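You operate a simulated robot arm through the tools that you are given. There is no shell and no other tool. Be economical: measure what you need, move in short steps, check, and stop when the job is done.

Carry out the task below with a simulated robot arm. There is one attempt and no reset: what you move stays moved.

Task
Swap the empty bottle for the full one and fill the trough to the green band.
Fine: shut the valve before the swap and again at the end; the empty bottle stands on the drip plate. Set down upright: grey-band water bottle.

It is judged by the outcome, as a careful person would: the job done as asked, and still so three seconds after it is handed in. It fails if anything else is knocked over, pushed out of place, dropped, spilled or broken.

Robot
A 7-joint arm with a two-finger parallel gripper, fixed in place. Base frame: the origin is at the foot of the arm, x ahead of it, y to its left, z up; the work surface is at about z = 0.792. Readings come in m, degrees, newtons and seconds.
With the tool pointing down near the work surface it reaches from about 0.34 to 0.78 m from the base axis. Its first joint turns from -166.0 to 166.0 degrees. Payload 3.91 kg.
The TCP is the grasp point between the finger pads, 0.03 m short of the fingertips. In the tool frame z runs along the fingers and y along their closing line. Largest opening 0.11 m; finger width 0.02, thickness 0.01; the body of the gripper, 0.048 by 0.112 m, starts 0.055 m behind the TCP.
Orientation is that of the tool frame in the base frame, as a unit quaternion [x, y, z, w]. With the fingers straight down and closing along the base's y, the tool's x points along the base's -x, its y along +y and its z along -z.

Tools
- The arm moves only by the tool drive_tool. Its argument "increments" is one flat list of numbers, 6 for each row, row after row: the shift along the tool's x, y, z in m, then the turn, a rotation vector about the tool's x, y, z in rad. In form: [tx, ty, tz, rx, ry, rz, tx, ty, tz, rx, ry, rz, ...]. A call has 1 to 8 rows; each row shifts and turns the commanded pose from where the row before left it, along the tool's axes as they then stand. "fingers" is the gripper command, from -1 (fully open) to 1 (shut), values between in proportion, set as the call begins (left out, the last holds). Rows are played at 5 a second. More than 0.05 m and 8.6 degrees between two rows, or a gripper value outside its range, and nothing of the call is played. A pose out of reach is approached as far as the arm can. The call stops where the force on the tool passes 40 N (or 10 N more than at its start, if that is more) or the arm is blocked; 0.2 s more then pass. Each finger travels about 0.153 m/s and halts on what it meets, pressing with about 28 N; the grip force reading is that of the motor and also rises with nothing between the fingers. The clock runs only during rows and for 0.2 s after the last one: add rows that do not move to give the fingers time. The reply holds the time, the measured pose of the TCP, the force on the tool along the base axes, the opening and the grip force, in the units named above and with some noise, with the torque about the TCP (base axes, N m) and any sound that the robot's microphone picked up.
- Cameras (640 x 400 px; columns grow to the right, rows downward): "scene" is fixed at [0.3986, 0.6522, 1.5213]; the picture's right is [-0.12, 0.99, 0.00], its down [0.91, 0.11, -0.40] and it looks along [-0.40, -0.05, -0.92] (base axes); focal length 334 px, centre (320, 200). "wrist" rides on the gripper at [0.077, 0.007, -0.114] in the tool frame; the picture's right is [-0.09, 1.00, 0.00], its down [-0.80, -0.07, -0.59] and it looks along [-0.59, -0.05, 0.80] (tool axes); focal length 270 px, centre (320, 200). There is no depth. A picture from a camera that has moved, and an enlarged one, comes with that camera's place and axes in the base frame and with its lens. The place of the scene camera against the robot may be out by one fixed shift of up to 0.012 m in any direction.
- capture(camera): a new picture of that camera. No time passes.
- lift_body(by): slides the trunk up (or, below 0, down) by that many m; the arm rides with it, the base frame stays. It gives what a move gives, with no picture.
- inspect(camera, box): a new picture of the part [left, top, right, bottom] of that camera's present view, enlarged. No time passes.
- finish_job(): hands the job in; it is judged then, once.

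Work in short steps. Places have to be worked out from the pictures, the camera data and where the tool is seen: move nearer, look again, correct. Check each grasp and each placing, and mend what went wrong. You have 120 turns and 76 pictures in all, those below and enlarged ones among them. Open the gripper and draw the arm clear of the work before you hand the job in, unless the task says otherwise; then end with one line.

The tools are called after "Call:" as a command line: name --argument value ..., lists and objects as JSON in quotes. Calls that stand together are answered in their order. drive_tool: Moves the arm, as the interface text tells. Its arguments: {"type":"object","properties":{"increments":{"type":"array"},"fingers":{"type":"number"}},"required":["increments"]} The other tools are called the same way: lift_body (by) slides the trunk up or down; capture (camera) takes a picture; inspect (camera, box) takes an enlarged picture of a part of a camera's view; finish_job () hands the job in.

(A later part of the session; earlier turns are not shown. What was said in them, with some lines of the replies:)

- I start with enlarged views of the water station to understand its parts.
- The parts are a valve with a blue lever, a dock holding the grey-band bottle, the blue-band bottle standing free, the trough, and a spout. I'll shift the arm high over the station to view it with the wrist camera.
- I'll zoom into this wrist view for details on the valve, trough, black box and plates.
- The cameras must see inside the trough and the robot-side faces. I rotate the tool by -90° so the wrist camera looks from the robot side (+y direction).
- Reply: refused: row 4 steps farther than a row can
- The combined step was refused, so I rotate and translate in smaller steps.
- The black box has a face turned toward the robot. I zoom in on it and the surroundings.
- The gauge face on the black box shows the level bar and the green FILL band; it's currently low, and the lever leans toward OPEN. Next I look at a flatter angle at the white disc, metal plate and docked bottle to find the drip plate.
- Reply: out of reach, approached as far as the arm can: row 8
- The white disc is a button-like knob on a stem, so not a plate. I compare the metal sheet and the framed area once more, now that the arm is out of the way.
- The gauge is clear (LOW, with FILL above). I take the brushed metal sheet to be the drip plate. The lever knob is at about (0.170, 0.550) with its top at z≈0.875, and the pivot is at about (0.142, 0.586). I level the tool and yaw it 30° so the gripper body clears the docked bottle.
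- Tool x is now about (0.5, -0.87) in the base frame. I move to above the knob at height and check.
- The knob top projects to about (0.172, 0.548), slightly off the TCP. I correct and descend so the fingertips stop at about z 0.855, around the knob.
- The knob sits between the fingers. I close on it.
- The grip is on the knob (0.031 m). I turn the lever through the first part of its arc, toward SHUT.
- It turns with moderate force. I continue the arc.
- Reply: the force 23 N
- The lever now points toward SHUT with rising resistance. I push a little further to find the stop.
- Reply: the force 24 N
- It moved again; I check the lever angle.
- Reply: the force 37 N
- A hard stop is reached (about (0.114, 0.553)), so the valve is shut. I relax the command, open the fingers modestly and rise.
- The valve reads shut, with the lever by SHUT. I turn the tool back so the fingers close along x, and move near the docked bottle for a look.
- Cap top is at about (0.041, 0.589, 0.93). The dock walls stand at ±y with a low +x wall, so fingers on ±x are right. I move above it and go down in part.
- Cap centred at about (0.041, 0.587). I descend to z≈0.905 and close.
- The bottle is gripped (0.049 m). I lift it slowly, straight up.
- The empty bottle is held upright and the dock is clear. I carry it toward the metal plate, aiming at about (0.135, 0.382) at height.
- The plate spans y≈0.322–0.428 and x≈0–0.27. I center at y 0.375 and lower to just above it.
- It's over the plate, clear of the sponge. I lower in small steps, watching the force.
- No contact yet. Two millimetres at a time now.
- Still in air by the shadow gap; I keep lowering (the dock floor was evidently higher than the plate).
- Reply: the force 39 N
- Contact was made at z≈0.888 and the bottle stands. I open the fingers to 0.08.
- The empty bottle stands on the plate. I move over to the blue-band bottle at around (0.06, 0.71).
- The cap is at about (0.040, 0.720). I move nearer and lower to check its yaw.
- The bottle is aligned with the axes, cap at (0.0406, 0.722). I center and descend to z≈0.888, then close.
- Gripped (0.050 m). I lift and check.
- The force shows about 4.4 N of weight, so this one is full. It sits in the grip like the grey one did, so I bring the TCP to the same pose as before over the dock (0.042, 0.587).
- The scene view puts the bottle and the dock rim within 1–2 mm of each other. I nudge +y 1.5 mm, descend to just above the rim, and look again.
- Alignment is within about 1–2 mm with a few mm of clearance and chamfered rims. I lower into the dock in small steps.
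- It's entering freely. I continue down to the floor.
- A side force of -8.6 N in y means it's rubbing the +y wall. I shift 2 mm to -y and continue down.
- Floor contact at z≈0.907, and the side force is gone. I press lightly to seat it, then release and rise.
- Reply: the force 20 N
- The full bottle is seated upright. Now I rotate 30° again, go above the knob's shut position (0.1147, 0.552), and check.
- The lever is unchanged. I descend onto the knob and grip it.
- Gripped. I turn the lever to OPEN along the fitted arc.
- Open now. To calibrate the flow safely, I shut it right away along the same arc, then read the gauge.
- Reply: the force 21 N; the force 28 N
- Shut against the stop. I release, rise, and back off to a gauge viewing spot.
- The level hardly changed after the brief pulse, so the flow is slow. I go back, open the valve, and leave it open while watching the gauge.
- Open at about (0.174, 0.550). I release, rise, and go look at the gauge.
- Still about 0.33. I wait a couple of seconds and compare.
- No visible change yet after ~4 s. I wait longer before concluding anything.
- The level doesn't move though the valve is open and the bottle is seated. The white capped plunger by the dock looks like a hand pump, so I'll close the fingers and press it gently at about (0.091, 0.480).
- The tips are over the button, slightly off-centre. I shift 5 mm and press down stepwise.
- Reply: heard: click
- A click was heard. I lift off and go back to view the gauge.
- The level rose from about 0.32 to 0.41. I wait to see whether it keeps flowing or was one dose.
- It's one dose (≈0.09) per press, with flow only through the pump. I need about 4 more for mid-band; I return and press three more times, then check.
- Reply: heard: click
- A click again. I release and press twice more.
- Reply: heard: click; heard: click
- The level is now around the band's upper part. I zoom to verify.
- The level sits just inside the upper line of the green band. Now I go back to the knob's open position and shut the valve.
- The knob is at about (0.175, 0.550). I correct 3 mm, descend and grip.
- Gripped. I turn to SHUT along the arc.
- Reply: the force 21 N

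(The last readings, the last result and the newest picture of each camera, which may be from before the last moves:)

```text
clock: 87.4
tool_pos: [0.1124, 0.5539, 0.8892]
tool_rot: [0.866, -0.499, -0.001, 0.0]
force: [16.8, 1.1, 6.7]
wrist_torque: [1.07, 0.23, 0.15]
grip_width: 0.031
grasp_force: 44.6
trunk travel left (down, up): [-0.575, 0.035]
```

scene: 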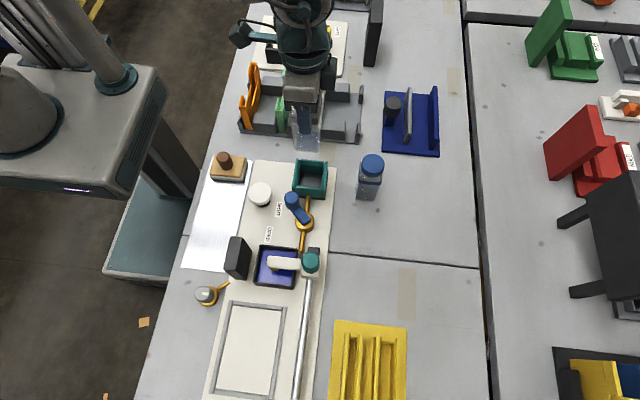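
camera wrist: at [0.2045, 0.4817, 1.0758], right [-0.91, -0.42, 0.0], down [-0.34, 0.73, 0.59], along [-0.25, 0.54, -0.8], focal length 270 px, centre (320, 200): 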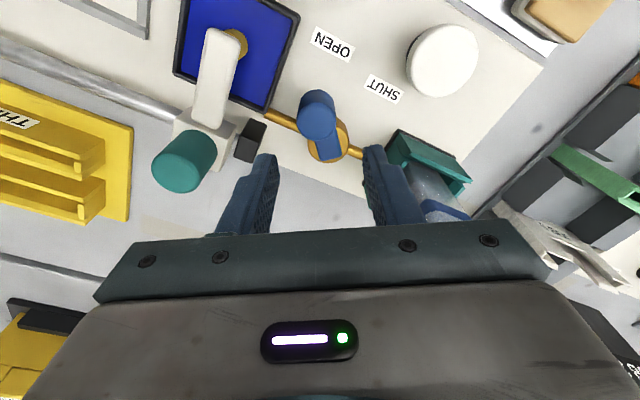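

It's at (0.1124, 0.554), same as the stop found before. I confirm with one more nudge, then release and rise.

Call:
drive_tool --increments '[-0.002, 0.002, 0, 0, 0, 0]'

Call:
drive_tool --increments '[0.003, -0.002, 0, 0, 0, 0, 0, 0, 0, 0, 0, 0]'

Call:
drive_tool --increments '[0, 0, 0, 0, 0, 0, 0, 0, 0, 0, 0, 0]' --fingers 0.1

Call:
drive_tool --increments '[0, 0, -0.03, 0, 0, 0, 0, 0, -0.04, 0, 0, 0, 0, 0, -0.04, 0, 0, 0, 0, 0, -0.04, 0, 0, 0, 0.041, 0.006, 0, 0, 0, 0, 0.041, 0.006, 0, 0, 0, 0, 0.041, 0.006, 0, 0, 0, 0, 0.041, 0.006, 0, 0, 0, 0]'

Call:
capture --camera "wrist"

Call:
inspect --camera "wrist" --box '[222, 82, 272, 128]'

```text
clock: 87.8
tool_pos: [0.1124, 0.5545, 0.8888]
tool_rot: [0.865, -0.501, 0.001, 0.001]
force: [24.4, -1.9, 8.4]
wrist_torque: [0.54, -0.21, 0.17]
grip_width: 0.0311
grasp_force: 44.9
trunk travel left (down, up): [-0.575, 0.035]
```

```text
clock: 88.4
tool_pos: [0.1141, 0.5553, 0.8887]
tool_rot: [0.866, -0.499, -0.002, 0.0]
force: [16.9, 6.1, 3.8]
wrist_torque: [-0.93, -1.18, 0.36]
grip_width: 0.0307
grasp_force: 45.1
trunk travel left (down, up): [-0.575, 0.035]
```

```text
clock: 89.0
tool_pos: [0.1124, 0.554, 0.8904]
tool_rot: [0.866, -0.5, -0.001, 0.001]
force: [0.6, 0.2, -0.4]
wrist_torque: [0.0, -0.04, -0.02]
grip_width: 0.0495
grasp_force: 0.1
trunk travel left (down, up): [-0.575, 0.035]
```

```text
clock: 90.8
tool_pos: [0.1733, 0.3986, 1.0411]
tool_rot: [0.866, -0.5, 0.0, 0.0]
force: [0.5, -0.3, 0.3]
wrist_torque: [0.0, 0.0, -0.03]
grip_width: 0.0493
grasp_force: 0.0
trunk travel left (down, up): [-0.575, 0.035]
```

```text
11 pictures are left
camera wrist: at [0.2068, 0.3302, 1.1556], right [-0.91, -0.42, 0.0], down [-0.34, 0.73, 0.59], along [-0.25, 0.54, -0.8], focal length 270 px, centre (320, 200)
```

wrist: 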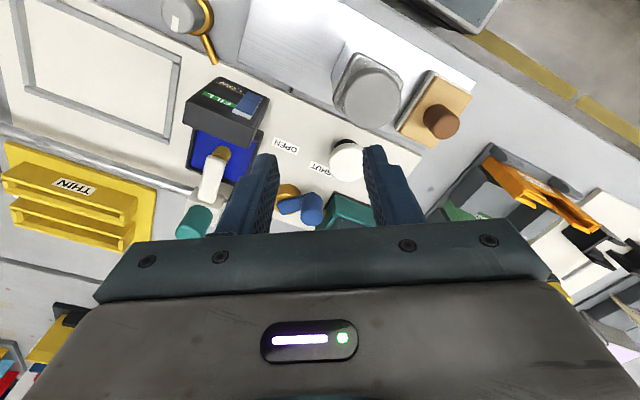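

```text
8.70 times, centred on (247, 105) of wrist
camera zoom: at [0.2068, 0.3302, 1.1556], right [-0.91, -0.42, 0.0], down [-0.34, 0.73, 0.59], along [-0.25, 0.54, -0.8], focal length 2350 px, centre (955, 1026)
```

zoom: 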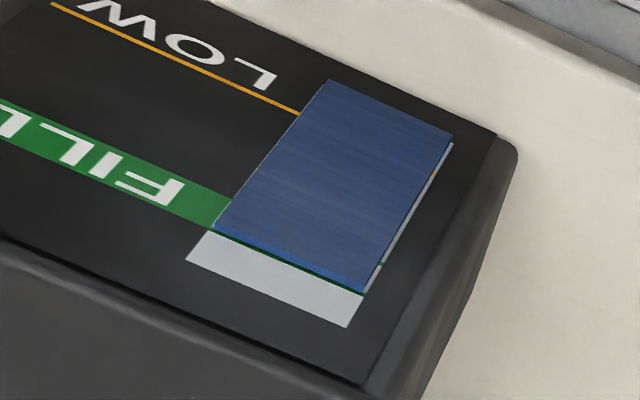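

The level is steady inside the band and the lever is at SHUT. I open the gripper, raise the arm clear, and take a final look.

Call:
drive_tool --increments '[0, 0, -0.04, 0, 0, 0, 0, 0, -0.04, 0, 0, 0, 0.03, 0.02, 0, 0, 0, 0, 0.03, 0.02, 0, 0, 0, 0]' --fingers -1

Call:
capture --camera "scene"

Call:
inspect --camera "scene" --box '[180, 130, 340, 300]'

```text
clock: 91.8
tool_pos: [0.1667, 0.327, 1.1215]
tool_rot: [0.866, -0.499, 0.0, 0.0]
force: [0.0, -0.2, -0.5]
wrist_torque: [-0.01, 0.0, -0.01]
grip_width: 0.11
grasp_force: 0.0
trunk travel left (down, up): [-0.575, 0.035]
```

```text
9 pictures are left
```

scene: 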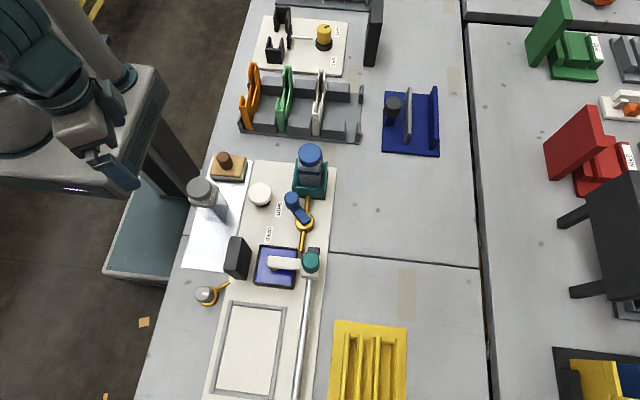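

```text
2.35 times, centred on (260, 215) of scene
camera zoom: at [0.3986, 0.6522, 1.5213], right [-0.12, 0.99, 0.0], down [0.91, 0.11, -0.4], along [-0.4, -0.05, -0.92], focal length 786 px, centre (461, 165)
```

zoom: 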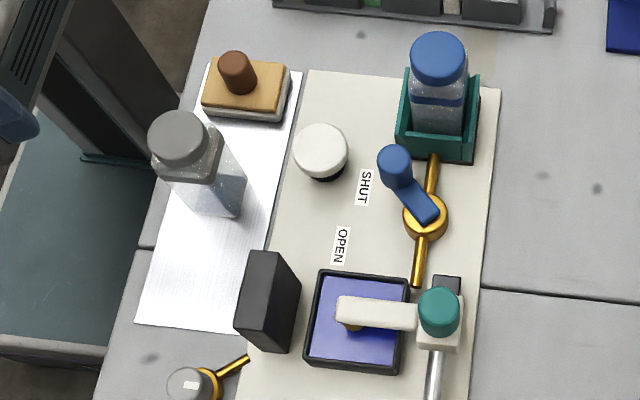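

Everything is in place: the empty bottle is upright on the plate, the full one is in the dock, the valve is shut and the level is in the green band. I hand the job in.

Call:
finish_job

```text
The job is handed in.
```

The bottles are swapped, the trough is filled to just under the top line of the green band, the valve is shut, and the empty grey-band bottle stands upright on the brushed metal sheet, which I took to be the drip plate since nothing was labelled as one.
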